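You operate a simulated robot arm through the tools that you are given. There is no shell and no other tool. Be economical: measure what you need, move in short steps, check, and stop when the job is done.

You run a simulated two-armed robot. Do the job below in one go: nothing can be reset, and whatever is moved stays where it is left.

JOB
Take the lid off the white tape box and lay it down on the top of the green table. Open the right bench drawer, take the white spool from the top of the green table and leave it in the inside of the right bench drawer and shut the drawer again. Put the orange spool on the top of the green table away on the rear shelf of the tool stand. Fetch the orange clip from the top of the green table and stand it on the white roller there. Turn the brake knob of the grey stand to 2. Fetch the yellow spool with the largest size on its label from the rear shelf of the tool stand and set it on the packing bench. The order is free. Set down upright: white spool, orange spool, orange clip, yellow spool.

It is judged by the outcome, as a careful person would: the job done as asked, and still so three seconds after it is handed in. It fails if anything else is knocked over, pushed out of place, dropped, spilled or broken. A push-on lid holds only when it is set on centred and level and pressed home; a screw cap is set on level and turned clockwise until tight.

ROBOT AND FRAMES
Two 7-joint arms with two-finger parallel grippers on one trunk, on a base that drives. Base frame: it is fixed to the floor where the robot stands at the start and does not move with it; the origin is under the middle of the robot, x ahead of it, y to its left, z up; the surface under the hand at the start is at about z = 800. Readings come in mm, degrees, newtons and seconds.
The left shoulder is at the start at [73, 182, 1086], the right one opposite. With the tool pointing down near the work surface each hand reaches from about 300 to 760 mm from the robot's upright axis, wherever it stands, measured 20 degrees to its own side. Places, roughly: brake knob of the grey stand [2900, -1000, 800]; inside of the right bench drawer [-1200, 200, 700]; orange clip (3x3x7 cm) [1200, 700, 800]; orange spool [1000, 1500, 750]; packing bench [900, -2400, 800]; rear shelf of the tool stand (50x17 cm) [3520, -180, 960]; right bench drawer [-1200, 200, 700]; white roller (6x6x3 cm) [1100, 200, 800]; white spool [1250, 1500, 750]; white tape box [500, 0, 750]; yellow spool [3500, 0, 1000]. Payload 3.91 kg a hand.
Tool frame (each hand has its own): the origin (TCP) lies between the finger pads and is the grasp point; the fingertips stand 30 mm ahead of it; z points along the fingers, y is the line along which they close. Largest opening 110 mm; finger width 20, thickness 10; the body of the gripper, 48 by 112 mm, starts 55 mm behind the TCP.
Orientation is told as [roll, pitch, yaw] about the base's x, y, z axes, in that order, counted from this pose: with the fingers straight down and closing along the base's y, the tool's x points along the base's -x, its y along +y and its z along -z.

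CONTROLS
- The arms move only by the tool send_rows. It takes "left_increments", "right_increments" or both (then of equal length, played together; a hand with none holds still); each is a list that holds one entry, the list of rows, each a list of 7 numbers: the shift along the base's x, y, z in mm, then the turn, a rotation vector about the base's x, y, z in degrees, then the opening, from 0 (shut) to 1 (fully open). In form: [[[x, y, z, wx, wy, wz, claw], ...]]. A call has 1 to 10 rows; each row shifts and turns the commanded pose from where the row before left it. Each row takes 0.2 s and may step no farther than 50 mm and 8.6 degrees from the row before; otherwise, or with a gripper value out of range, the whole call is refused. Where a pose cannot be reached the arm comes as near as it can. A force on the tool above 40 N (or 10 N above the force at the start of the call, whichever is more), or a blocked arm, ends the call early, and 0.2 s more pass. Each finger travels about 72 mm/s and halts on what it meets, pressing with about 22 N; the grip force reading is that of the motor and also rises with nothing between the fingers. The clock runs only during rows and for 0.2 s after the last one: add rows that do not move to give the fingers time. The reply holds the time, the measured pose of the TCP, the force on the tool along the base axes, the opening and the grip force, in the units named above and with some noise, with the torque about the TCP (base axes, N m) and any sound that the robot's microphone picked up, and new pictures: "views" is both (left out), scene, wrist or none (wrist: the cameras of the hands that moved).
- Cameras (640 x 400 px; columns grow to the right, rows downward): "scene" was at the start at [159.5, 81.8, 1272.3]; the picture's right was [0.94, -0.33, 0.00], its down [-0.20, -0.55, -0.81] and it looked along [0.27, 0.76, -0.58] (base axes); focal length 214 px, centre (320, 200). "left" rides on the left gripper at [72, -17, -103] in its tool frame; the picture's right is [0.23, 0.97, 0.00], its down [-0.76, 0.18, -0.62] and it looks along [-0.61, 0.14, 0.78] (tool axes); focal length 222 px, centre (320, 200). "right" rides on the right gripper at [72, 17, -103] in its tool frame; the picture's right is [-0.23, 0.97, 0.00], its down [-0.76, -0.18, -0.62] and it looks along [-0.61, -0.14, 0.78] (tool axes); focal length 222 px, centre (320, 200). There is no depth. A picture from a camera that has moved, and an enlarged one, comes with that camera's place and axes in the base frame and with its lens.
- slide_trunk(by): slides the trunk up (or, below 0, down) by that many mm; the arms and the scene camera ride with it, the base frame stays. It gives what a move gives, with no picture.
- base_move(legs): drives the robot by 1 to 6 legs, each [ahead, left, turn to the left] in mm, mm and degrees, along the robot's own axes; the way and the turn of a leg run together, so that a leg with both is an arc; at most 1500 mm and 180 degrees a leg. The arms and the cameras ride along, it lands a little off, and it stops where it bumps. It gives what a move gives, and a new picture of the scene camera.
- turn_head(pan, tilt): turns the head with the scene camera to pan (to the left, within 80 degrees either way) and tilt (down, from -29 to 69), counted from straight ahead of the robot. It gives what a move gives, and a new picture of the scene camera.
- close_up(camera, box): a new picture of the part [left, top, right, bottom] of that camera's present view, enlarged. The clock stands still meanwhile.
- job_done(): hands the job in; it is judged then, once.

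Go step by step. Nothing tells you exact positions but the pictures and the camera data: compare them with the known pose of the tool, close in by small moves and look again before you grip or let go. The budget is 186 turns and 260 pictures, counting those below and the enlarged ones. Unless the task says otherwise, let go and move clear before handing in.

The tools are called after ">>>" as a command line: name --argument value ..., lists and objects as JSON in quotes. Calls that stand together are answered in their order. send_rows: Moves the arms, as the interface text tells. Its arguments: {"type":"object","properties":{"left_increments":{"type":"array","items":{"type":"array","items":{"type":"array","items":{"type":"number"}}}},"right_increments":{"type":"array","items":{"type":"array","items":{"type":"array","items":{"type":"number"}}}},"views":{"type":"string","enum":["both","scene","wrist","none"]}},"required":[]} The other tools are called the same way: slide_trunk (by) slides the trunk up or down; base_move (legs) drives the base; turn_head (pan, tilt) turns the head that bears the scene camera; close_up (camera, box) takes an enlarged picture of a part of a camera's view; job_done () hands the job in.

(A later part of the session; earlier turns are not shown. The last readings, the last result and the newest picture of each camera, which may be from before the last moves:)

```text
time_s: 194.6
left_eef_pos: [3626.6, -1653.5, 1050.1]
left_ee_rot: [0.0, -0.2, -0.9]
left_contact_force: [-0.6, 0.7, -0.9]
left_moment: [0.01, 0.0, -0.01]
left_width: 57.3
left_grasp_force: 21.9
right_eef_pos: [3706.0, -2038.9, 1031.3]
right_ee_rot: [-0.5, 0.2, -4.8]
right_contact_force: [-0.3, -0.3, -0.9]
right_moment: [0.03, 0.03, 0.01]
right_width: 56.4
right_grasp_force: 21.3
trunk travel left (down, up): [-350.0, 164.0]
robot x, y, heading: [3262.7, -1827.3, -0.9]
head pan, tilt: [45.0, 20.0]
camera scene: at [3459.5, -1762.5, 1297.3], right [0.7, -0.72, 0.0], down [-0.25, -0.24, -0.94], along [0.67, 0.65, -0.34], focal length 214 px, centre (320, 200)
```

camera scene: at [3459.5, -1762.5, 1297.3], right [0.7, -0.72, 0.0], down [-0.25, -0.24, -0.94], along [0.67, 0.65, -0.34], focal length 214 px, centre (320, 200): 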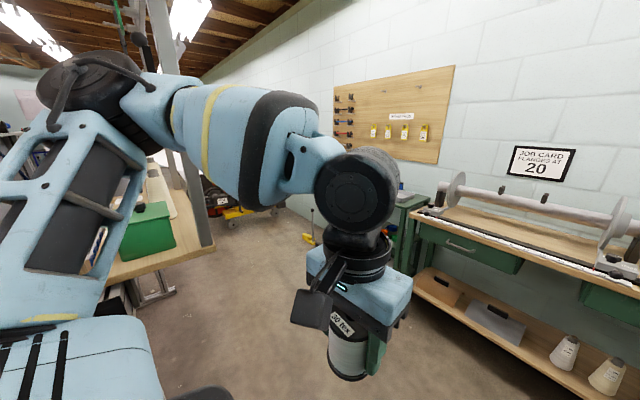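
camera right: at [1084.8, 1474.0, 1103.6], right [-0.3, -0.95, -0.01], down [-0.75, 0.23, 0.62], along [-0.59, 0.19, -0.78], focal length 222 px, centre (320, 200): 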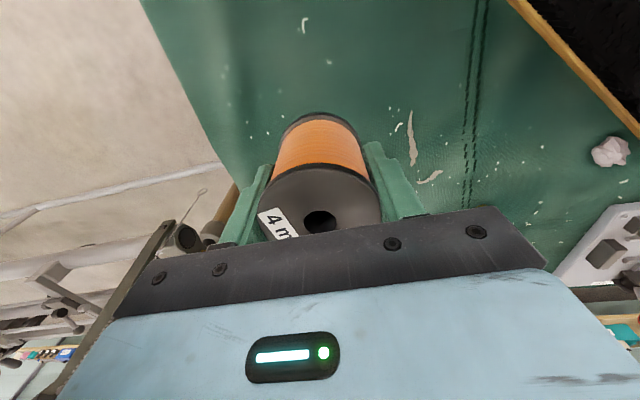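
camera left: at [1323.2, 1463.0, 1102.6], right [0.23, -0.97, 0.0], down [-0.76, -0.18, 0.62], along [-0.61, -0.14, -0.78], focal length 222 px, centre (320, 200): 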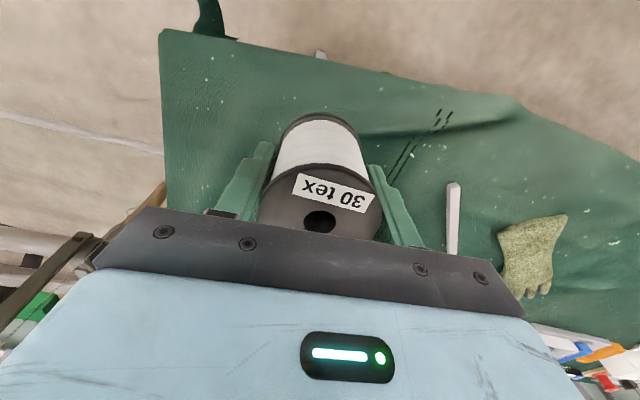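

There is an aisle behind the stand. Turn to face +y and drive into it.

>>> base_move --legs '[[0, 0, 91], [0, -880, 0], [500, 0, 0]]'

>>> turn_head --pan 35 --tilt 20

```text
time_s: 209.0
left_eef_pos: [3945.5, -959.2, 1049.3]
left_ee_rot: [0.0, -0.2, 90.5]
left_contact_force: [-0.4, 0.5, -1.7]
left_moment: [0.0, -0.02, 0.01]
left_width: 57.1
left_grasp_force: 22.0
right_eef_pos: [4330.2, -870.6, 1032.6]
right_ee_rot: [-0.5, 0.1, 86.7]
right_contact_force: [-0.4, 0.2, -0.6]
right_moment: [0.0, 0.0, 0.01]
right_width: 56.7
right_grasp_force: 21.7
trunk travel left (down, up): [-350.0, 164.0]
robot x, y, heading: [4125.9, -1319.5, 90.9]
head pan, tilt: [45.0, 20.0]
camera scene: at [4056.0, -1123.6, 1297.2], right [0.7, 0.71, 0.0], down [0.24, -0.24, -0.94], along [-0.67, 0.66, -0.34], focal length 214 px, centre (320, 200)
```

scene: 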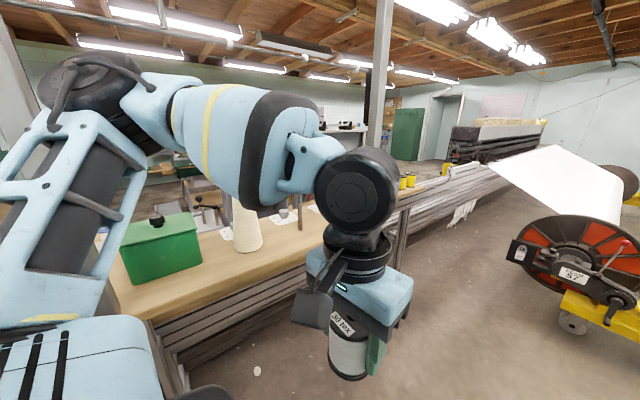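

```text
time_s: 209.7
left_eef_pos: [3943.6, -960.2, 1050.7]
left_ee_rot: [0.0, -0.2, 90.6]
left_contact_force: [-0.3, -0.2, -0.8]
left_moment: [0.01, 0.04, 0.04]
left_width: 57.0
left_grasp_force: 21.8
right_eef_pos: [4329.9, -871.2, 1032.2]
right_ee_rot: [-0.4, 0.1, 86.7]
right_contact_force: [-0.4, 0.6, -0.8]
right_moment: [0.01, 0.0, -0.01]
right_width: 56.7
right_grasp_force: 22.1
trunk travel left (down, up): [-350.0, 164.0]
robot x, y, heading: [4126.1, -1322.7, 90.6]
head pan, tilt: [35.0, 20.0]
camera scene: at [4068.4, -1113.6, 1297.3], right [0.81, 0.58, 0.0], down [0.2, -0.28, -0.94], along [-0.55, 0.76, -0.34], focal length 214 px, centre (320, 200)
```

scene: 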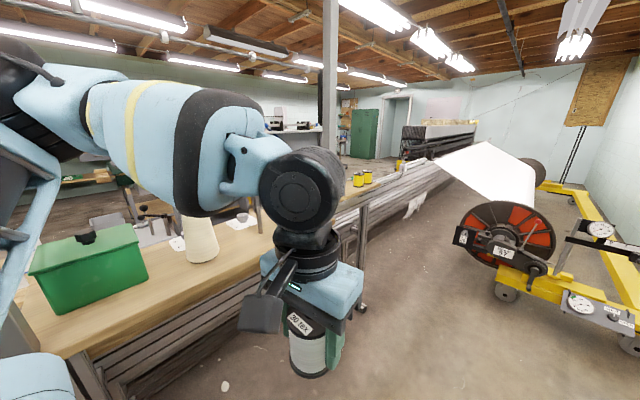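

Yellow spools are visible on a shelf further along. Advance and turn to face the stand's rear (-x).

>>> base_move --legs '[[750, -60, 0], [0, 0, 89.5]]'

>>> turn_head --pan -20 --tilt 25

```text
time_s: 212.7
left_eef_pos: [3970.6, -462.4, 1073.8]
left_ee_rot: [-1.1, -4.0, 93.4]
left_contact_force: [-1.3, 0.6, -1.8]
left_moment: [0.0, -0.01, 0.0]
left_width: 57.1
left_grasp_force: 21.8
right_eef_pos: [4353.6, -359.0, 1041.8]
right_ee_rot: [-0.2, -1.1, 88.8]
right_contact_force: [0.1, 0.4, 0.0]
right_moment: [0.02, -0.02, -0.01]
right_width: 56.9
right_grasp_force: 22.1
trunk travel left (down, up): [-350.0, 164.0]
robot x, y, heading: [4165.0, -791.9, 93.0]
head pan, tilt: [35.0, 20.0]
stopped in leg 1: the robot was blocked; the commanded pose is now the measured one
camera scene: at [4102.9, -616.2, 1302.2], right [0.79, 0.61, 0.01], down [0.21, -0.25, -0.95], along [-0.58, 0.75, -0.32], focal length 214 px, centre (320, 200)
```

scene: 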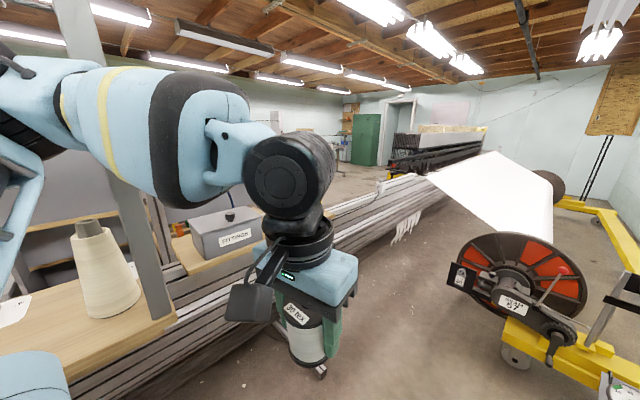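

```text
time_s: 213.9
left_eef_pos: [3969.7, -462.8, 1073.4]
left_ee_rot: [-1.0, -4.0, 93.1]
left_contact_force: [0.7, -0.3, -0.3]
left_moment: [0.02, -0.02, 0.0]
left_width: 57.1
left_grasp_force: 22.1
right_eef_pos: [4354.4, -359.1, 1041.4]
right_ee_rot: [-0.3, -1.4, 88.8]
right_contact_force: [-0.6, -0.1, -0.6]
right_moment: [-0.03, -0.01, 0.03]
right_width: 56.7
right_grasp_force: 22.0
trunk travel left (down, up): [-350.0, 164.0]
robot x, y, heading: [4165.9, -789.2, 92.6]
head pan, tilt: [-20.0, 25.0]
camera scene: at [4186.6, -603.1, 1294.6], right [0.95, -0.3, -0.01], down [-0.13, -0.38, -0.92], along [0.27, 0.88, -0.4], focal length 214 px, centre (320, 200)
```

scene: 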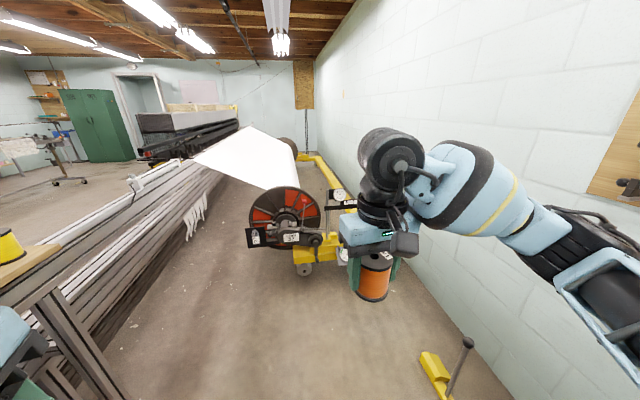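

Blocked: the left elbow probably met the tall post. Back off a little, move away from it, then turn to face the stand.

>>> base_move --legs '[[-80, 0, 0], [0, -150, 0]]'

>>> turn_head --pan 60 --tilt 20

```text
time_s: 216.5
left_eef_pos: [4122.4, -508.4, 1060.6]
left_ee_rot: [-0.9, -1.9, 92.8]
left_contact_force: [0.0, 0.5, -1.5]
left_moment: [0.01, 0.01, -0.04]
left_width: 57.1
left_grasp_force: 21.8
right_eef_pos: [4506.4, -409.6, 1032.5]
right_ee_rot: [-0.5, -0.1, 88.4]
right_contact_force: [0.5, -0.4, 0.1]
right_moment: [-0.02, 0.02, -0.01]
right_width: 56.5
right_grasp_force: 21.8
trunk travel left (down, up): [-350.0, 164.0]
robot x, y, heading: [4317.2, -864.9, 92.3]
head pan, tilt: [-20.0, 25.0]
camera scene: at [4337.1, -644.4, 1289.2], right [0.95, -0.3, 0.0], down [-0.13, -0.4, -0.91], along [0.27, 0.86, -0.42], focal length 214 px, centre (320, 200)
```

scene: 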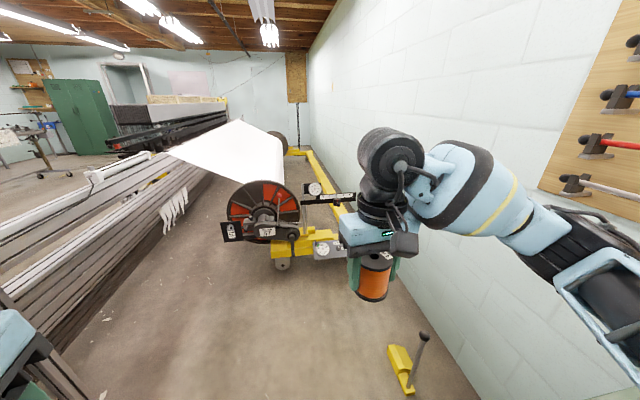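

```text
time_s: 218.0
left_eef_pos: [4121.7, -507.5, 1059.4]
left_ee_rot: [-1.0, -1.8, 92.8]
left_contact_force: [0.0, -0.5, -1.2]
left_moment: [0.04, 0.0, 0.01]
left_width: 57.0
left_grasp_force: 22.0
right_eef_pos: [4506.9, -408.6, 1031.7]
right_ee_rot: [-0.5, 0.0, 88.4]
right_contact_force: [-0.4, 0.4, -1.3]
right_moment: [0.01, 0.02, 0.0]
right_width: 56.4
right_grasp_force: 22.1
trunk travel left (down, up): [-350.0, 164.0]
robot x, y, heading: [4317.2, -860.5, 92.3]
head pan, tilt: [60.0, 20.0]
camera scene: at [4226.4, -688.8, 1297.3], right [0.46, 0.89, 0.0], down [0.3, -0.16, -0.94], along [-0.83, 0.44, -0.34], focal length 214 px, centre (320, 200)
```

scene: 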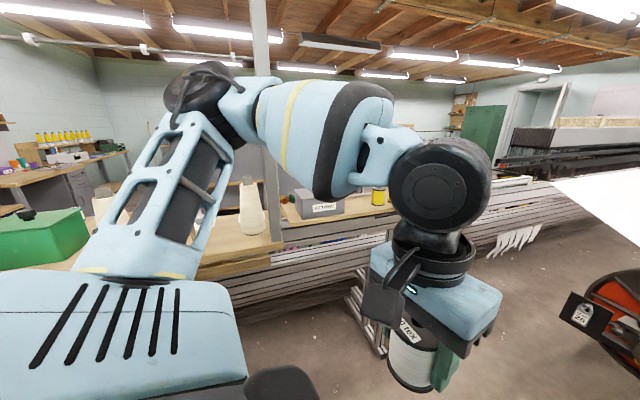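

>>> base_move --legs '[[0, 0, 87.7]]'

>>> turn_head --pan -25 --tilt 25

```text
time_s: 222.2
left_eef_pos: [3953.2, -1042.0, 1058.4]
left_ee_rot: [-1.0, -1.8, -179.6]
left_contact_force: [0.0, 0.0, -1.5]
left_moment: [0.0, 0.01, -0.04]
left_width: 57.0
left_grasp_force: 22.8
right_eef_pos: [3870.4, -652.7, 1031.3]
right_ee_rot: [-0.4, 0.1, 176.0]
right_contact_force: [0.6, -0.5, -0.1]
right_moment: [0.01, 0.02, 0.01]
right_width: 56.5
right_grasp_force: 21.5
trunk travel left (down, up): [-350.0, 164.0]
robot x, y, heading: [4318.7, -863.0, 179.7]
head pan, tilt: [60.0, 20.0]
camera scene: at [4135.5, -944.3, 1297.3], right [-0.86, 0.5, 0.0], down [0.17, 0.3, -0.94], along [-0.47, -0.81, -0.34], focal length 214 px, centre (320, 200)
```

scene: 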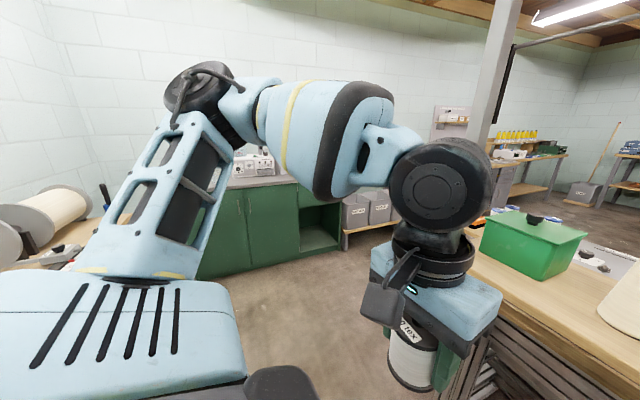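

```text
time_s: 223.8
left_eef_pos: [3953.5, -1041.8, 1060.2]
left_ee_rot: [-1.0, -1.7, -179.7]
left_contact_force: [0.4, -0.8, -0.6]
left_moment: [0.01, 0.02, 0.02]
left_width: 57.1
left_grasp_force: 22.0
right_eef_pos: [3869.9, -653.4, 1032.3]
right_ee_rot: [-0.5, 0.0, 176.0]
right_contact_force: [-0.3, -0.2, -0.1]
right_moment: [-0.01, 0.01, -0.02]
right_width: 56.3
right_grasp_force: 21.7
trunk travel left (down, up): [-350.0, 164.0]
robot x, y, heading: [4312.5, -862.0, 179.9]
head pan, tilt: [-25.0, 25.0]
camera scene: at [4098.8, -824.6, 1289.2], right [0.42, 0.91, 0.0], down [0.38, -0.18, -0.91], along [-0.82, 0.38, -0.42], focal length 214 px, centre (320, 200)
```

scene: 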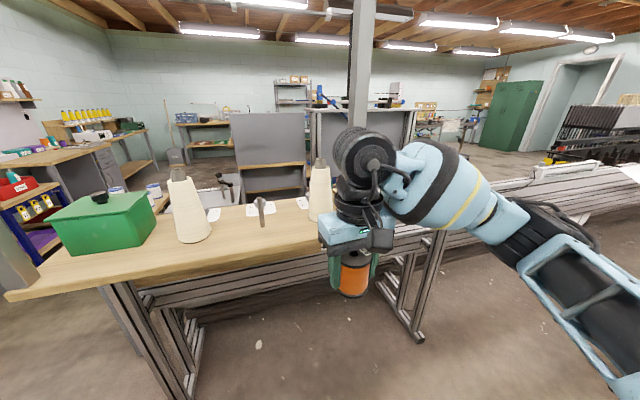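

Strafe right past the post to the yellow spools' shelf.

>>> base_move --legs '[[0, -640, 0]]'

>>> close_up --camera "right" --box '[0, 0, 640, 400]'

```text
time_s: 229.9
left_eef_pos: [3958.3, -386.6, 1059.0]
left_ee_rot: [-0.9, -1.8, 179.4]
left_contact_force: [0.0, -0.3, -0.6]
left_moment: [0.0, 0.01, -0.01]
left_width: 57.1
left_grasp_force: 22.2
right_eef_pos: [3880.7, 3.1, 1031.6]
right_ee_rot: [-0.5, 0.0, 174.9]
right_contact_force: [0.0, -0.2, -2.1]
right_moment: [0.02, -0.01, -0.01]
right_width: 56.6
right_grasp_force: 22.3
trunk travel left (down, up): [-350.0, 164.0]
robot x, y, heading: [4323.4, -216.2, 178.9]
head pan, tilt: [-25.0, 25.0]
camera scene: at [4106.2, -172.1, 1289.2], right [0.44, 0.9, 0.0], down [0.38, -0.19, -0.91], along [-0.81, 0.4, -0.42], focal length 214 px, centre (320, 200)
```

scene: 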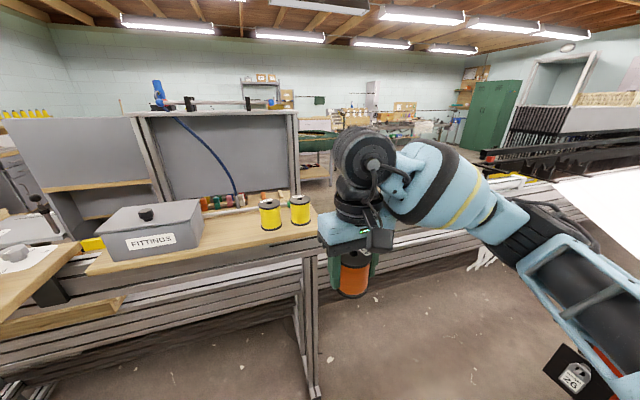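

```text
1.00 times, centred on (320, 200) of right (not enlarged: the box is as wide or as high as the picture)
camera zoom: at [3950.6, -21.7, 1135.4], right [-0.31, -0.95, -0.01], down [-0.74, 0.24, 0.62], along [-0.59, 0.2, -0.78], focal length 222 px, centre (320, 200)
```

zoom: 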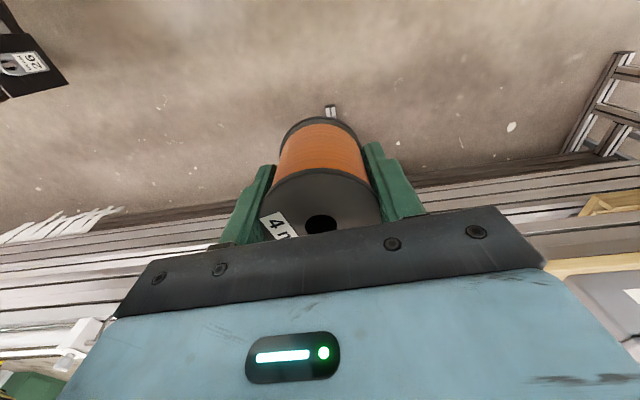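

>>> close_up --camera "scene" --box '[240, 180, 336, 240]'

>>> close_up --camera "scene" --box '[60, 170, 330, 300]'

>>> turn_head --pan 10 --tilt 25

```text
6.67 times, centred on (288, 210) of scene
camera zoom: at [4106.2, -172.1, 1289.2], right [0.44, 0.9, 0.0], down [0.38, -0.19, -0.91], along [-0.81, 0.4, -0.42], focal length 1430 px, centre (533, 133)
```

zoom: 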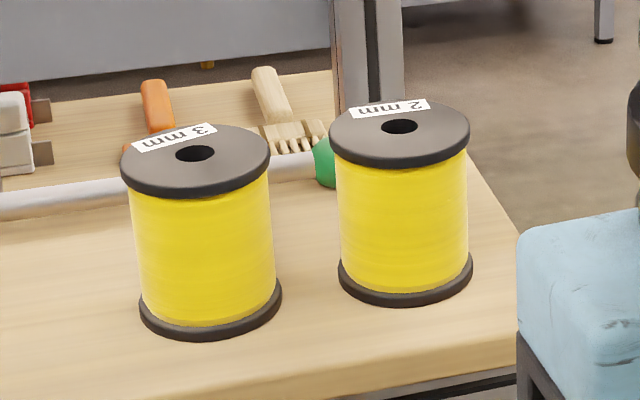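

```text
2.37 times, centred on (195, 235) of scene
camera zoom: at [4106.2, -172.1, 1289.2], right [0.44, 0.9, 0.0], down [0.38, -0.19, -0.91], along [-0.81, 0.4, -0.42], focal length 508 px, centre (616, 117)
```

zoom: 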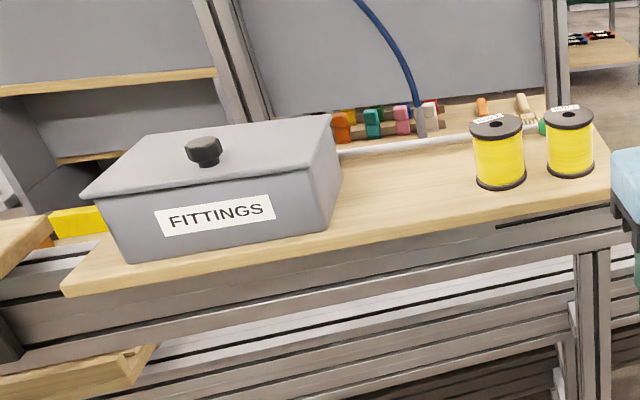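

```text
time_s: 230.9
left_eef_pos: [3958.1, -388.4, 1059.5]
left_ee_rot: [-1.0, -1.8, 179.4]
left_contact_force: [0.3, -0.3, -0.4]
left_moment: [0.0, 0.0, -0.01]
left_width: 57.2
left_grasp_force: 22.2
right_eef_pos: [3880.4, 2.3, 1032.3]
right_ee_rot: [-0.5, 0.1, 175.0]
right_contact_force: [-0.9, 0.6, -1.1]
right_moment: [-0.02, -0.02, 0.02]
right_width: 56.6
right_grasp_force: 22.1
trunk travel left (down, up): [-350.0, 164.0]
robot x, y, heading: [4326.8, -216.8, 178.9]
head pan, tilt: [10.0, 25.0]
camera scene: at [4097.9, -226.9, 1289.2], right [-0.15, 0.99, 0.0], down [0.42, 0.07, -0.91], along [-0.9, -0.14, -0.42], focal length 214 px, centre (320, 200)
```

scene: 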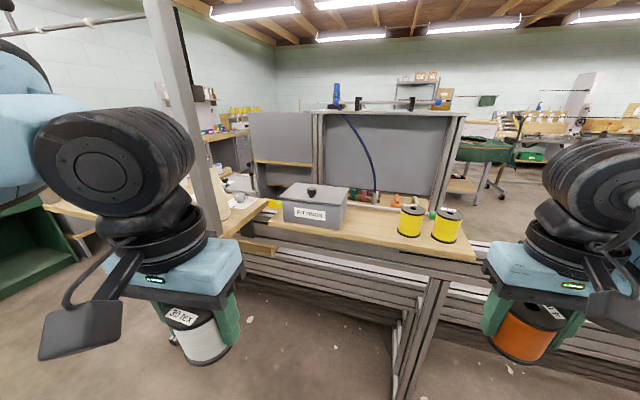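

Spools on the rear shelf are "3 mm" and "2 mm", so the 3 mm one (left) is wanted. First, place the orange spool in the free space near (3535,-175). Move the base closer.

>>> base_move --legs '[[0, 140, 0.8], [150, 0, 0]]'

>>> turn_head --pan -5 --tilt 35

>>> close_up --camera "scene" --box '[240, 110, 480, 260]'

```text
time_s: 233.8
left_eef_pos: [3805.2, -528.6, 1059.6]
left_ee_rot: [-1.0, -1.8, 180.0]
left_contact_force: [-0.1, 0.5, -0.7]
left_moment: [-0.02, 0.0, 0.02]
left_width: 57.0
left_grasp_force: 21.8
right_eef_pos: [3725.6, -139.6, 1030.5]
right_ee_rot: [-0.5, 0.1, 175.5]
right_contact_force: [1.0, -0.2, -1.0]
right_moment: [-0.03, -0.01, -0.03]
right_width: 56.4
right_grasp_force: 21.8
trunk travel left (down, up): [-350.0, 164.0]
robot x, y, heading: [4168.6, -352.6, 179.5]
head pan, tilt: [10.0, 25.0]
camera scene: at [3944.8, -366.1, 1289.1], right [-0.16, 0.99, 0.0], down [0.42, 0.07, -0.91], along [-0.89, -0.15, -0.42], focal length 214 px, centre (320, 200)
```

scene: 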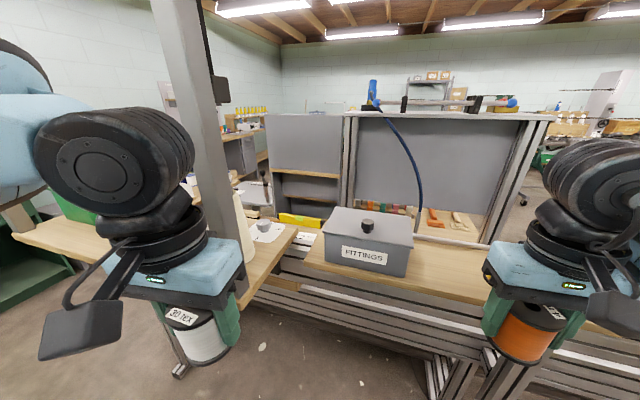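

```text
time_s: 234.5
left_eef_pos: [3805.6, -527.2, 1060.1]
left_ee_rot: [-1.0, -1.8, 179.8]
left_contact_force: [0.2, -0.1, -0.7]
left_moment: [-0.01, 0.02, 0.0]
left_width: 56.8
left_grasp_force: 21.6
right_eef_pos: [3726.2, -137.8, 1032.2]
right_ee_rot: [-0.6, 0.1, 175.4]
right_contact_force: [0.3, 0.1, -0.3]
right_moment: [0.0, 0.03, -0.03]
right_width: 56.6
right_grasp_force: 21.3
trunk travel left (down, up): [-350.0, 164.0]
robot x, y, heading: [4169.1, -350.0, 179.5]
head pan, tilt: [-5.0, 35.0]
camera scene: at [3948.9, -342.6, 1273.5], right [0.1, 1.0, 0.0], down [0.57, -0.06, -0.82], along [-0.82, 0.08, -0.57], focal length 214 px, centre (320, 200)
```

scene: 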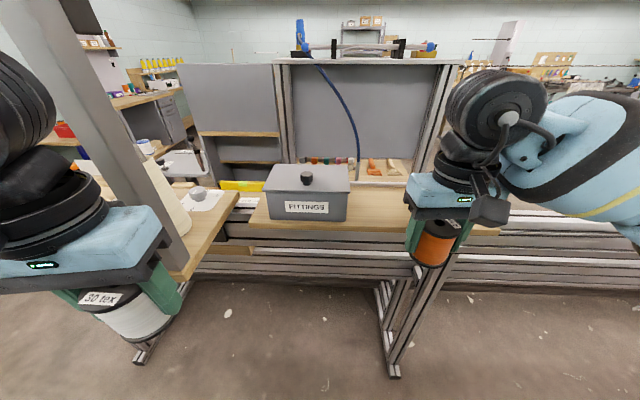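

```text
2.67 times, centred on (360, 185) of scene
camera zoom: at [3948.9, -342.6, 1273.5], right [0.1, 1.0, 0.0], down [0.57, -0.06, -0.82], along [-0.82, 0.08, -0.57], focal length 572 px, centre (213, 240)
```

zoom: 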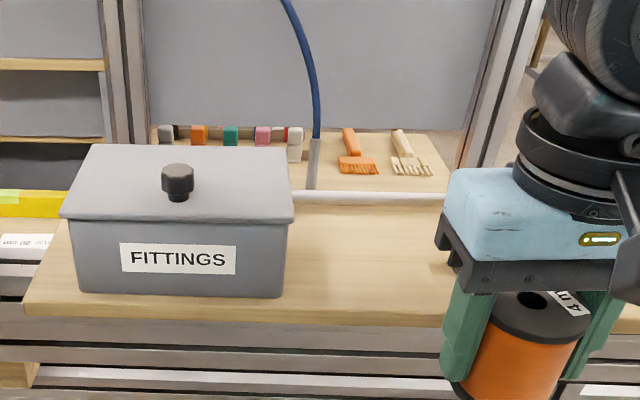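

Shelf front edge x≈3606, z≈960; box's right side at y≈-246. Move orange over (3535,-166).

>>> send_rows --right_increments '[[[0, -10, 25, 0, 0, 0, 0.3], [-40, -10, 0, 0, 0, 0, 0.3], [-40, -6, 0, 0, 0, 0, 0.3], [-40, 0, 0, 0, 0, 0, 0.3], [-40, 0, 0, 0, 0, 0, 0.3], [-31, 0, 0, 0, 0, 0, 0.3], [0, 0, 0, 0, 0, 0, 0.3]]]' --views "both"

>>> close_up --camera "scene" --box '[300, 120, 460, 240]'

```text
time_s: 236.1
left_eef_pos: [3805.8, -527.5, 1058.8]
left_ee_rot: [-0.8, -1.8, 179.9]
left_contact_force: [0.3, 0.2, -1.1]
left_moment: [-0.02, 0.03, 0.01]
left_width: 57.0
left_grasp_force: 22.0
right_eef_pos: [3533.8, -164.3, 1055.3]
right_ee_rot: [-0.5, -0.1, 175.6]
right_contact_force: [-0.4, -0.2, -1.1]
right_moment: [0.0, 0.0, 0.01]
right_width: 56.7
right_grasp_force: 22.1
trunk travel left (down, up): [-350.0, 164.0]
robot x, y, heading: [4169.4, -351.6, 179.3]
head pan, tilt: [-5.0, 35.0]
camera scene: at [3948.9, -342.1, 1273.5], right [0.1, 1.0, 0.0], down [0.57, -0.06, -0.82], along [-0.82, 0.08, -0.57], focal length 214 px, centre (320, 200)
camera right: at [3604.9, -187.9, 1159.0], right [-0.3, -0.95, -0.01], down [-0.75, 0.23, 0.62], along [-0.59, 0.19, -0.78], focal length 222 px, centre (320, 200)
```

scene: 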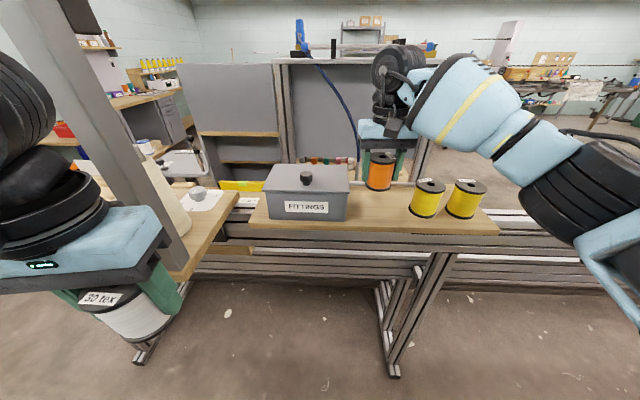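
right: 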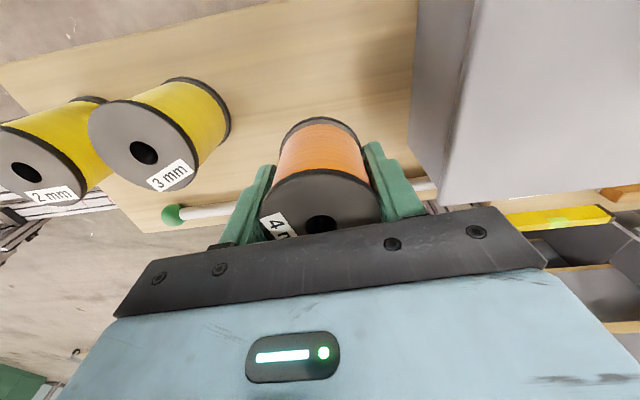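

```text
3.33 times, centred on (380, 180) of scene
camera zoom: at [3948.9, -342.1, 1273.5], right [0.1, 1.0, 0.0], down [0.57, -0.06, -0.82], along [-0.82, 0.08, -0.57], focal length 715 px, centre (120, 267)
```

zoom: 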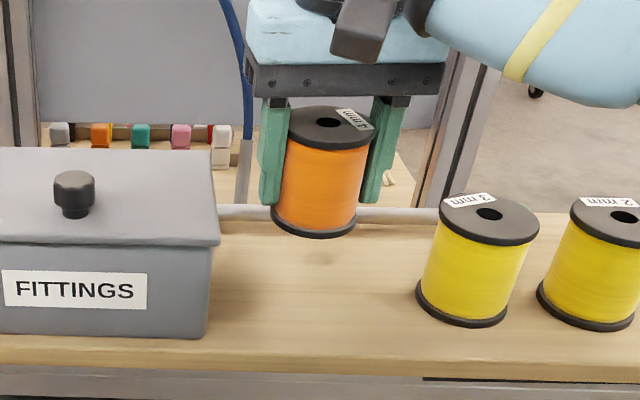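

Clear below. Lower the orange spool.

>>> send_rows --right_increments '[[[4, -2, -20, 0, 0, 0, 0.3], [0, 0, -20, 0, 0, 0, 0.3], [0, 0, -5, 0, 0, 0, 0.3], [0, 0, 0, 0, 0, 0, 0.3]]]' --views "none"

>>> send_rows --right_increments '[[[0, 0, -2, 0, 0, 0, 0.3], [0, 0, -2, 0, 0, 0, 0.3], [0, 0, 0, 0, 0, 0, 0.3]]]' --views "none"

>>> close_up --camera "scene" --box '[320, 140, 440, 230]'

```text
time_s: 237.1
left_eef_pos: [3805.8, -527.5, 1059.4]
left_ee_rot: [-1.0, -1.8, 179.8]
left_contact_force: [0.7, 0.8, -1.9]
left_moment: [0.01, 0.03, 0.03]
left_width: 57.0
left_grasp_force: 21.7
right_eef_pos: [3538.7, -166.7, 1011.1]
right_ee_rot: [-0.5, 0.1, 175.5]
right_contact_force: [0.7, -0.1, -1.0]
right_moment: [-0.03, 0.01, 0.0]
right_width: 56.9
right_grasp_force: 21.9
trunk travel left (down, up): [-350.0, 164.0]
robot x, y, heading: [4169.4, -353.0, 179.2]
head pan, tilt: [-5.0, 35.0]
```

```text
time_s: 237.9
left_eef_pos: [3805.0, -527.6, 1060.9]
left_ee_rot: [-1.1, -1.8, 180.0]
left_contact_force: [0.5, 0.3, -1.1]
left_moment: [-0.01, 0.02, -0.02]
left_width: 57.0
left_grasp_force: 21.8
right_eef_pos: [3538.2, -166.6, 1008.2]
right_ee_rot: [-0.6, -0.1, 175.4]
right_contact_force: [-1.9, 2.1, 3.5]
right_moment: [-0.1, 0.04, -0.02]
right_width: 56.5
right_grasp_force: 22.5
trunk travel left (down, up): [-350.0, 164.0]
robot x, y, heading: [4167.5, -352.3, 179.3]
head pan, tilt: [-5.0, 35.0]
```

```text
4.44 times, centred on (380, 185) of scene
camera zoom: at [3948.9, -342.5, 1273.5], right [0.1, 1.0, 0.0], down [0.57, -0.06, -0.82], along [-0.82, 0.08, -0.57], focal length 953 px, centre (53, 267)
```

zoom: 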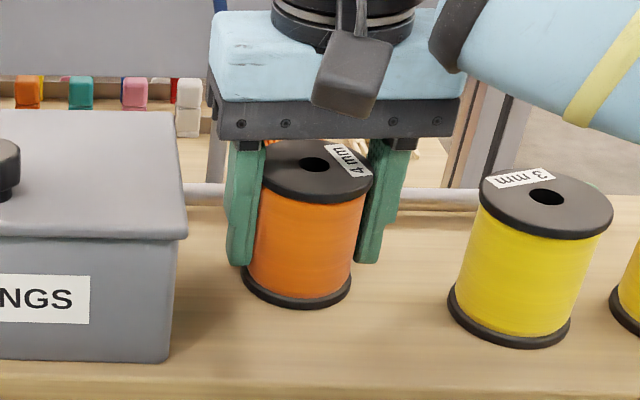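

Contact just made. Two more mm to seat, then release with a limited opening and rise.

>>> send_rows --right_increments '[[[0, 0, -1.5, 0, 0, 0, 0.3], [0, 0, 0, 0, 0, 0, 0.6], [0, 0, 0, 0, 0, 0, 0.72], [0, 0, 0, 0, 0, 0, 0.72], [0, 0, 30, 0, 0, 0, 0.72], [0, 0, 40, 0, 0, 0, 0.72], [0, 0, 40, 0, 0, 0, 0.72]]]' --views "both"

```text
time_s: 239.5
left_eef_pos: [3805.7, -528.5, 1060.4]
left_ee_rot: [-1.0, -2.0, 179.9]
left_contact_force: [-0.2, -0.5, -1.0]
left_moment: [0.01, 0.0, -0.02]
left_width: 56.9
left_grasp_force: 21.9
right_eef_pos: [3538.3, -169.1, 1118.6]
right_ee_rot: [-0.6, 0.1, 175.6]
right_contact_force: [-0.1, -0.8, -0.3]
right_moment: [-0.01, 0.01, 0.02]
right_width: 79.1
right_grasp_force: 0.0
trunk travel left (down, up): [-350.0, 164.0]
robot x, y, heading: [4165.5, -349.9, 179.6]
head pan, tilt: [-5.0, 35.0]
camera scene: at [3949.4, -343.2, 1273.6], right [0.1, 1.0, 0.0], down [0.57, -0.06, -0.82], along [-0.82, 0.08, -0.57], focal length 214 px, centre (320, 200)
camera right: at [3609.1, -191.9, 1222.0], right [-0.3, -0.95, -0.01], down [-0.75, 0.23, 0.62], along [-0.59, 0.19, -0.78], focal length 222 px, centre (320, 200)
```

scene: 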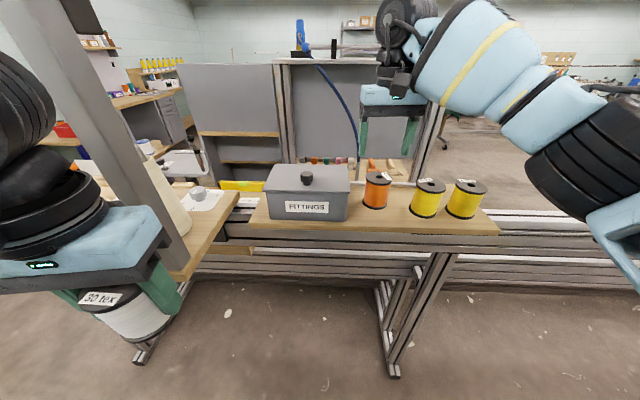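
right: 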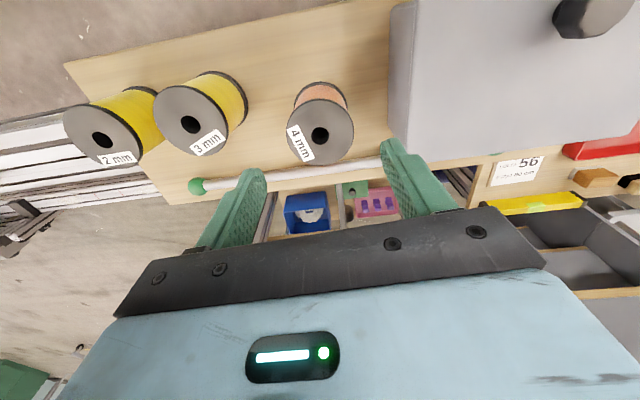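

Orange placed. Turn the hand ~-82° (fingers closing along x) while moving above the 3 mm spool at (3578,-65).

>>> send_rows --right_increments '[[[4, 11, 0, 0, 0, -8.2, 0.8], [4, 11, 0, 0, 0, -8.2, 0.85], [4, 11, 0, 0, 0, -8.2, 0.85], [4, 11, 0, 0, 0, -8.2, 0.85], [4, 11, 0, 0, 0, -8.2, 0.85], [4, 11, 0, 0, 0, -8.2, 0.85], [4, 10, 0, 0, 0, -8.2, 0.85], [4, 10, 0, 0, 0, -8.2, 0.85], [4, 10, 0, 0, 0, -8.2, 0.85], [3, 8, 0, 0, 0, -8.2, 0.85]]]' --views "both"

```text
time_s: 241.7
left_eef_pos: [3806.3, -527.4, 1059.7]
left_ee_rot: [-0.9, -1.8, 179.8]
left_contact_force: [-0.2, 0.0, -1.5]
left_moment: [0.0, 0.01, 0.02]
left_width: 56.7
left_grasp_force: 21.9
right_eef_pos: [3578.2, -62.1, 1114.9]
right_ee_rot: [-0.4, 0.0, 93.3]
right_contact_force: [-0.5, -0.5, 0.8]
right_moment: [0.01, -0.01, 0.02]
right_width: 93.5
right_grasp_force: 0.1
trunk travel left (down, up): [-350.0, 164.0]
robot x, y, heading: [4169.2, -352.0, 179.4]
head pan, tilt: [-5.0, 35.0]
camera scene: at [3948.8, -342.2, 1273.5], right [0.1, 1.0, 0.0], down [0.57, -0.06, -0.82], along [-0.82, 0.08, -0.57], focal length 214 px, centre (320, 200)
camera right: at [3564.6, -135.6, 1219.6], right [-0.99, 0.17, -0.01], down [0.13, 0.77, 0.62], along [0.11, 0.61, -0.78], focal length 222 px, centre (320, 200)
```

scene: 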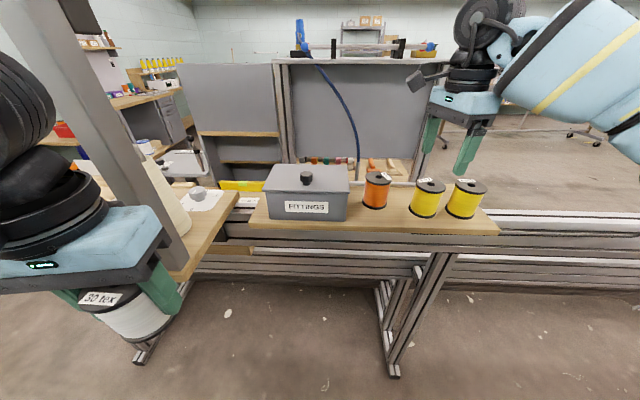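
right: 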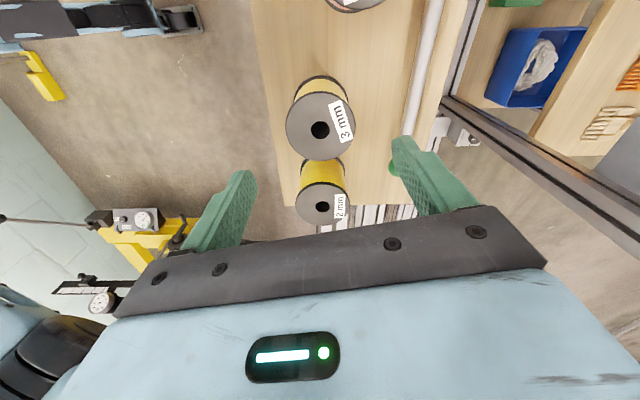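

Aligned. Descend over the 3 mm spool and grip.

>>> send_rows --right_increments '[[[0, -5, -30, 0, 0, 0, 0.85], [0, 0, -30, 0, 0, 0, 0.85], [0, 0, -30, 0, 0, 0, 0.85], [0, 0, -17, 0, 0, 0, 0.85], [0, 0, 0, 0, 0, 0, 0.85]]]' --views "wrist"

>>> close_up --camera "scene" --box '[360, 140, 500, 245]'

```text
time_s: 242.9
left_eef_pos: [3806.6, -527.7, 1059.1]
left_ee_rot: [-1.0, -1.8, 179.9]
left_contact_force: [-0.8, -0.8, -0.3]
left_moment: [-0.02, 0.01, 0.03]
left_width: 56.6
left_grasp_force: 22.3
right_eef_pos: [3576.6, -66.9, 1009.5]
right_ee_rot: [-0.5, 0.0, 93.5]
right_contact_force: [0.6, 1.0, -0.3]
right_moment: [-0.02, 0.03, 0.04]
right_width: 93.6
right_grasp_force: 0.1
trunk travel left (down, up): [-350.0, 164.0]
robot x, y, heading: [4169.6, -354.8, 179.3]
head pan, tilt: [-5.0, 35.0]
camera right: at [3564.7, -141.7, 1113.3], right [-0.99, 0.17, -0.01], down [0.13, 0.77, 0.62], along [0.11, 0.61, -0.78], focal length 222 px, centre (320, 200)
```

right: 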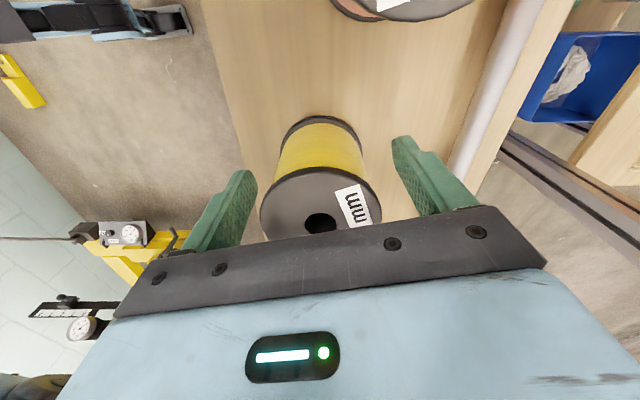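

```text
3.81 times, centred on (430, 192) of scene
camera zoom: at [3948.8, -342.6, 1273.5], right [0.1, 1.0, 0.0], down [0.57, -0.06, -0.82], along [-0.82, 0.08, -0.57], focal length 817 px, centre (-99, 229)
```

zoom: 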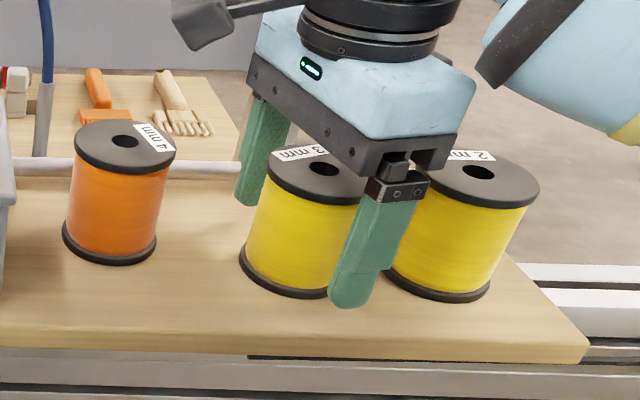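

Good. Close, check, and lift clear.

>>> send_rows --right_increments '[[[0, 0, 0, 0, 0, 0, 0.6], [0, 0, 0, 0, 0, 0, 0.4], [0, 0, 0, 0, 0, 0, 0.3], [0, 0, 0, 0, 0, 0, 0.3], [0, 0, 20, 0, 0, 0, 0.3], [0, 0, 40, 0, 0, 0, 0.3], [0, 0, 40, 0, 0, 0, 0.3], [40, 0, 20, 0, 0, 0, 0.3], [48, 0, 0, 0, 0, 0, 0.3], [48, 0, 0, 0, 0, 0, 0.3]]]' --views "scene"

```text
time_s: 245.1
left_eef_pos: [3806.2, -527.9, 1060.1]
left_ee_rot: [-1.0, -1.7, 179.9]
left_contact_force: [0.0, -1.0, -0.7]
left_moment: [-0.02, -0.02, -0.04]
left_width: 57.1
left_grasp_force: 22.4
right_eef_pos: [3715.0, -66.5, 1131.7]
right_ee_rot: [-0.5, 0.0, 93.5]
right_contact_force: [-0.1, -0.2, -0.9]
right_moment: [0.0, 0.0, -0.04]
right_width: 56.7
right_grasp_force: 22.0
trunk travel left (down, up): [-350.0, 164.0]
robot x, y, heading: [4175.4, -353.2, 179.6]
head pan, tilt: [-5.0, 35.0]
camera scene: at [3949.9, -342.1, 1273.7], right [0.1, 1.0, 0.0], down [0.57, -0.06, -0.82], along [-0.82, 0.08, -0.57], focal length 214 px, centre (320, 200)
```

scene: 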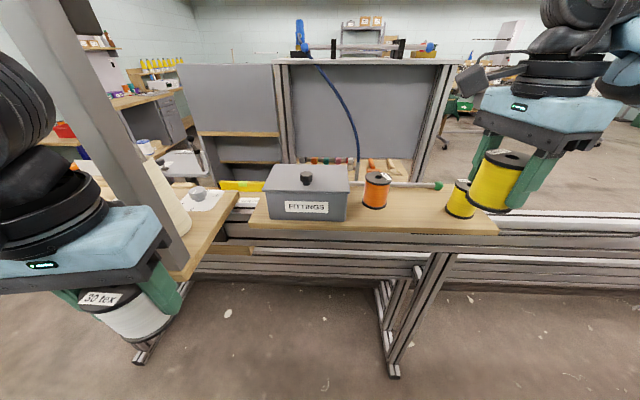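

Yellow 3 mm spool held, everything else standing. Back out, and return down the aisle toward the packing bench.

>>> base_move --legs '[[-150, 0, 0.3], [0, 1470, 0]]'

>>> turn_head --pan 0 --tilt 20

```text
time_s: 258.8
left_eef_pos: [3952.6, -2009.9, 1058.1]
left_ee_rot: [-0.7, -1.6, -178.7]
left_contact_force: [0.9, -0.4, -1.3]
left_moment: [-0.02, -0.02, 0.02]
left_width: 56.8
left_grasp_force: 21.9
right_eef_pos: [3846.7, -1551.8, 1127.5]
right_ee_rot: [-0.7, 0.3, 95.0]
right_contact_force: [-0.5, 0.3, -0.6]
right_moment: [0.02, -0.02, 0.02]
right_width: 56.5
right_grasp_force: 21.9
trunk travel left (down, up): [-350.0, 164.0]
robot x, y, heading: [4314.4, -1828.2, -179.2]
head pan, tilt: [-5.0, 35.0]
stopped in leg 2: the robot was blocked; the commanded pose is now the measured one
camera scene: at [4089.0, -1820.3, 1272.6], right [0.07, 1.0, 0.0], down [0.58, -0.04, -0.82], along [-0.81, 0.06, -0.58], focal length 214 px, centre (320, 200)
```

scene: 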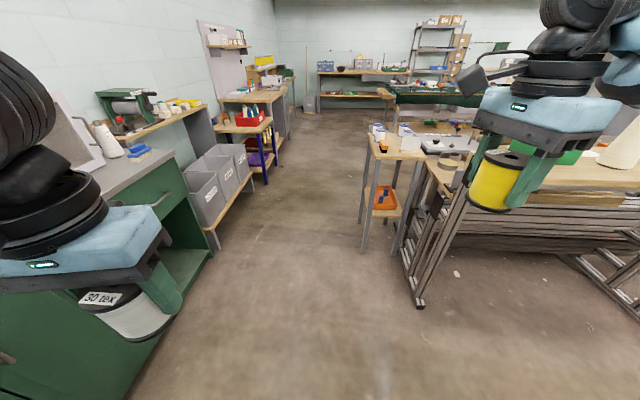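

```text
time_s: 259.6
left_eef_pos: [3951.8, -2008.4, 1058.4]
left_ee_rot: [-0.7, -1.5, -178.7]
left_contact_force: [-0.8, -0.5, -0.1]
left_moment: [0.03, -0.02, 0.0]
left_width: 56.7
left_grasp_force: 22.2
right_eef_pos: [3846.4, -1550.7, 1127.3]
right_ee_rot: [-0.7, 0.3, 94.8]
right_contact_force: [-0.4, 0.0, -1.2]
right_moment: [0.0, 0.0, 0.01]
right_width: 56.7
right_grasp_force: 22.1
trunk travel left (down, up): [-350.0, 164.0]
robot x, y, heading: [4317.9, -1826.6, -179.0]
head pan, tilt: [0.0, 20.0]
camera scene: at [4083.0, -1826.6, 1295.7], right [-0.01, 1.0, 0.0], down [0.35, 0.0, -0.94], along [-0.94, -0.01, -0.35], focal length 214 px, centre (320, 200)
```

scene: 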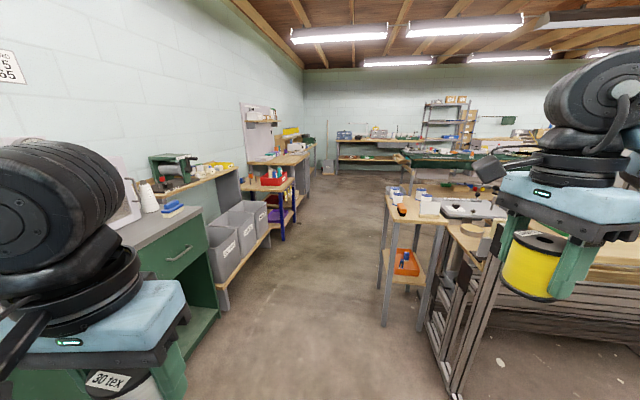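

Blocked on my left; look what it touched before moving away.

>>> turn_head --pan 70 --tilt 25

```text
time_s: 261.0
left_eef_pos: [3950.9, -2008.1, 1058.5]
left_ee_rot: [-0.8, -1.4, -178.7]
left_contact_force: [0.0, 0.5, -0.6]
left_moment: [-0.04, 0.01, -0.01]
left_width: 56.9
left_grasp_force: 21.9
right_eef_pos: [3847.7, -1551.1, 1127.1]
right_ee_rot: [-0.8, 0.3, 94.9]
right_contact_force: [0.3, 0.0, -0.2]
right_moment: [0.01, 0.0, 0.05]
right_width: 56.5
right_grasp_force: 22.4
trunk travel left (down, up): [-350.0, 164.0]
robot x, y, heading: [4316.0, -1827.9, -179.4]
head pan, tilt: [70.0, 25.0]
camera scene: at [4145.6, -1912.2, 1288.4], right [-0.94, 0.33, -0.01], down [0.14, 0.4, -0.91], along [-0.3, -0.86, -0.42], focal length 214 px, centre (320, 200)
```

scene: 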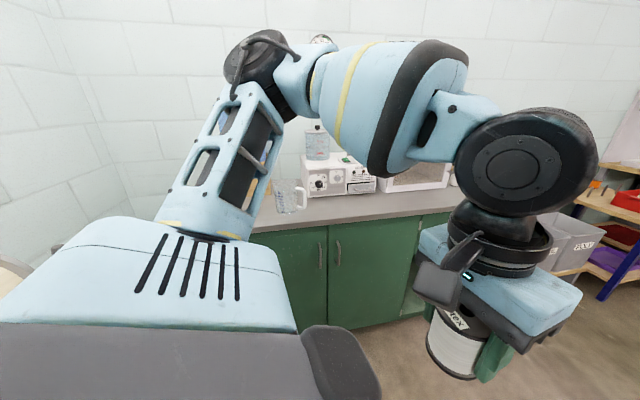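

Nothing appears disturbed. Ease away to the right a bit and drive ahead.

>>> base_move --legs '[[0, -40, 0], [1000, 0, 0]]'

>>> turn_head --pan 30 --tilt 20

```text
time_s: 266.9
left_eef_pos: [2938.8, -1979.2, 1059.4]
left_ee_rot: [-0.9, -1.9, -179.3]
left_contact_force: [0.7, -0.7, -0.4]
left_moment: [0.02, 0.02, 0.01]
left_width: 57.1
left_grasp_force: 22.3
right_eef_pos: [2839.6, -1520.0, 1132.1]
right_ee_rot: [-0.5, 0.0, 94.2]
right_contact_force: [0.0, -0.1, -2.2]
right_moment: [-0.03, 0.02, 0.0]
right_width: 57.0
right_grasp_force: 21.7
trunk travel left (down, up): [-350.0, 164.0]
robot x, y, heading: [3301.4, -1796.9, -179.7]
head pan, tilt: [70.0, 25.0]
camera scene: at [3136.9, -1885.1, 1289.2], right [-0.94, 0.34, 0.0], down [0.14, 0.4, -0.91], along [-0.31, -0.85, -0.42], focal length 214 px, centre (320, 200)
```

scene: 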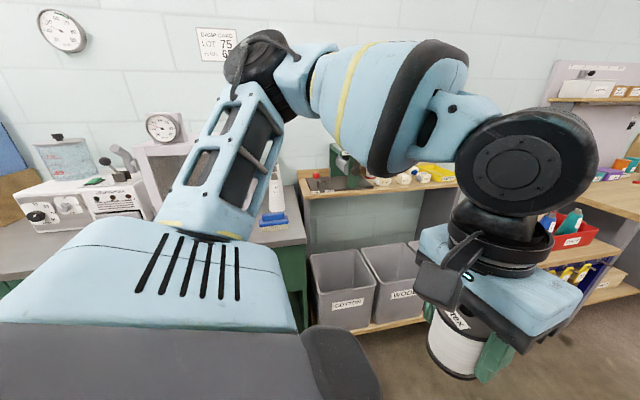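

```text
time_s: 267.9
left_eef_pos: [2940.7, -1977.6, 1060.4]
left_ee_rot: [-1.0, -1.9, -179.3]
left_contact_force: [0.3, 0.1, -0.8]
left_moment: [0.02, 0.02, 0.01]
left_width: 56.8
left_grasp_force: 21.5
right_eef_pos: [2840.3, -1520.0, 1130.7]
right_ee_rot: [-0.5, 0.0, 94.3]
right_contact_force: [-0.8, 0.7, -1.2]
right_moment: [0.04, -0.01, 0.0]
right_width: 56.3
right_grasp_force: 22.1
trunk travel left (down, up): [-350.0, 164.0]
robot x, y, heading: [3303.3, -1797.6, -180.0]
head pan, tilt: [30.0, 20.0]
camera scene: at [3087.8, -1845.4, 1297.3], right [-0.5, 0.86, 0.0], down [0.3, 0.17, -0.94], along [-0.81, -0.47, -0.34], focal length 214 px, centre (320, 200)
```

scene: 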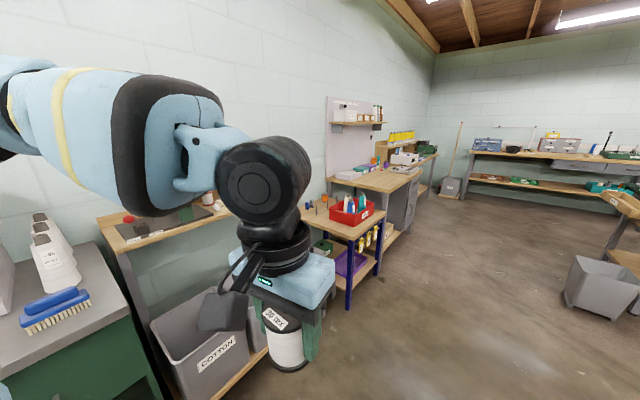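

Packing bench (wood top with grey drawers) ahead on the left. Drive on to x≈950 and turn to face it.

>>> base_move --legs '[[1450, -120, 0], [880, 0, 0], [0, 0, 90]]'

>>> turn_head --pan 0 --tilt 35

```text
time_s: 283.2
left_eef_pos: [1173.2, -2030.3, 1059.4]
left_ee_rot: [-0.9, -1.8, -88.5]
left_contact_force: [0.2, -0.2, -1.7]
left_moment: [-0.01, 0.0, 0.0]
left_width: 56.9
left_grasp_force: 22.8
right_eef_pos: [717.0, -2136.4, 1131.4]
right_ee_rot: [-0.5, 0.0, -174.8]
right_contact_force: [0.2, 0.5, -0.7]
right_moment: [0.0, -0.03, -0.02]
right_width: 56.5
right_grasp_force: 21.9
trunk travel left (down, up): [-350.0, 164.0]
robot x, y, heading: [985.4, -1670.8, -88.6]
head pan, tilt: [30.0, 20.0]
camera scene: at [1035.5, -1883.9, 1297.3], right [-0.86, -0.52, 0.0], down [-0.18, 0.29, -0.94], along [0.49, -0.8, -0.34], focal length 214 px, centre (320, 200)
```

scene: 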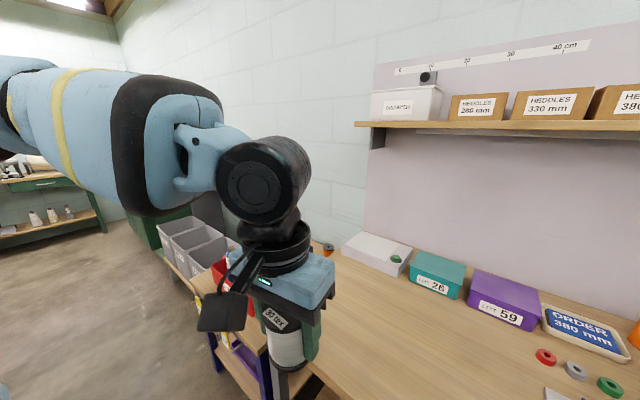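

```text
time_s: 284.2
left_eef_pos: [1173.7, -2029.9, 1059.7]
left_ee_rot: [-0.9, -1.9, -88.4]
left_contact_force: [-0.3, 0.8, -0.6]
left_moment: [0.02, 0.02, 0.01]
left_width: 57.0
left_grasp_force: 22.0
right_eef_pos: [716.1, -2136.7, 1132.1]
right_ee_rot: [-0.6, 0.0, -174.8]
right_contact_force: [-0.6, 0.8, -1.3]
right_moment: [0.02, -0.01, 0.03]
right_width: 56.8
right_grasp_force: 21.3
trunk travel left (down, up): [-350.0, 164.0]
robot x, y, heading: [985.2, -1672.4, -88.7]
head pan, tilt: [0.0, 35.0]
camera scene: at [989.2, -1892.3, 1273.5], right [-1.0, -0.02, 0.0], down [-0.01, 0.57, -0.82], along [0.02, -0.82, -0.57], focal length 214 px, centre (320, 200)
```

scene: 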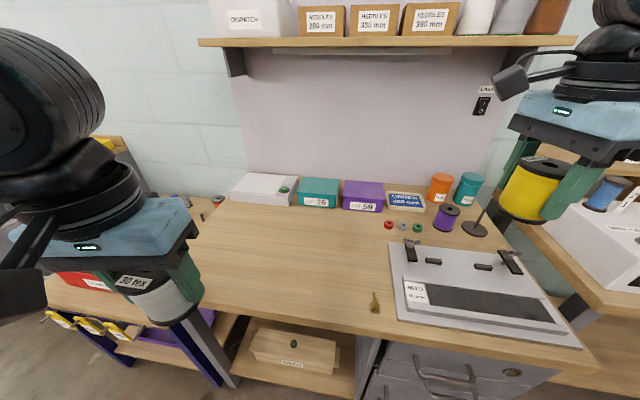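

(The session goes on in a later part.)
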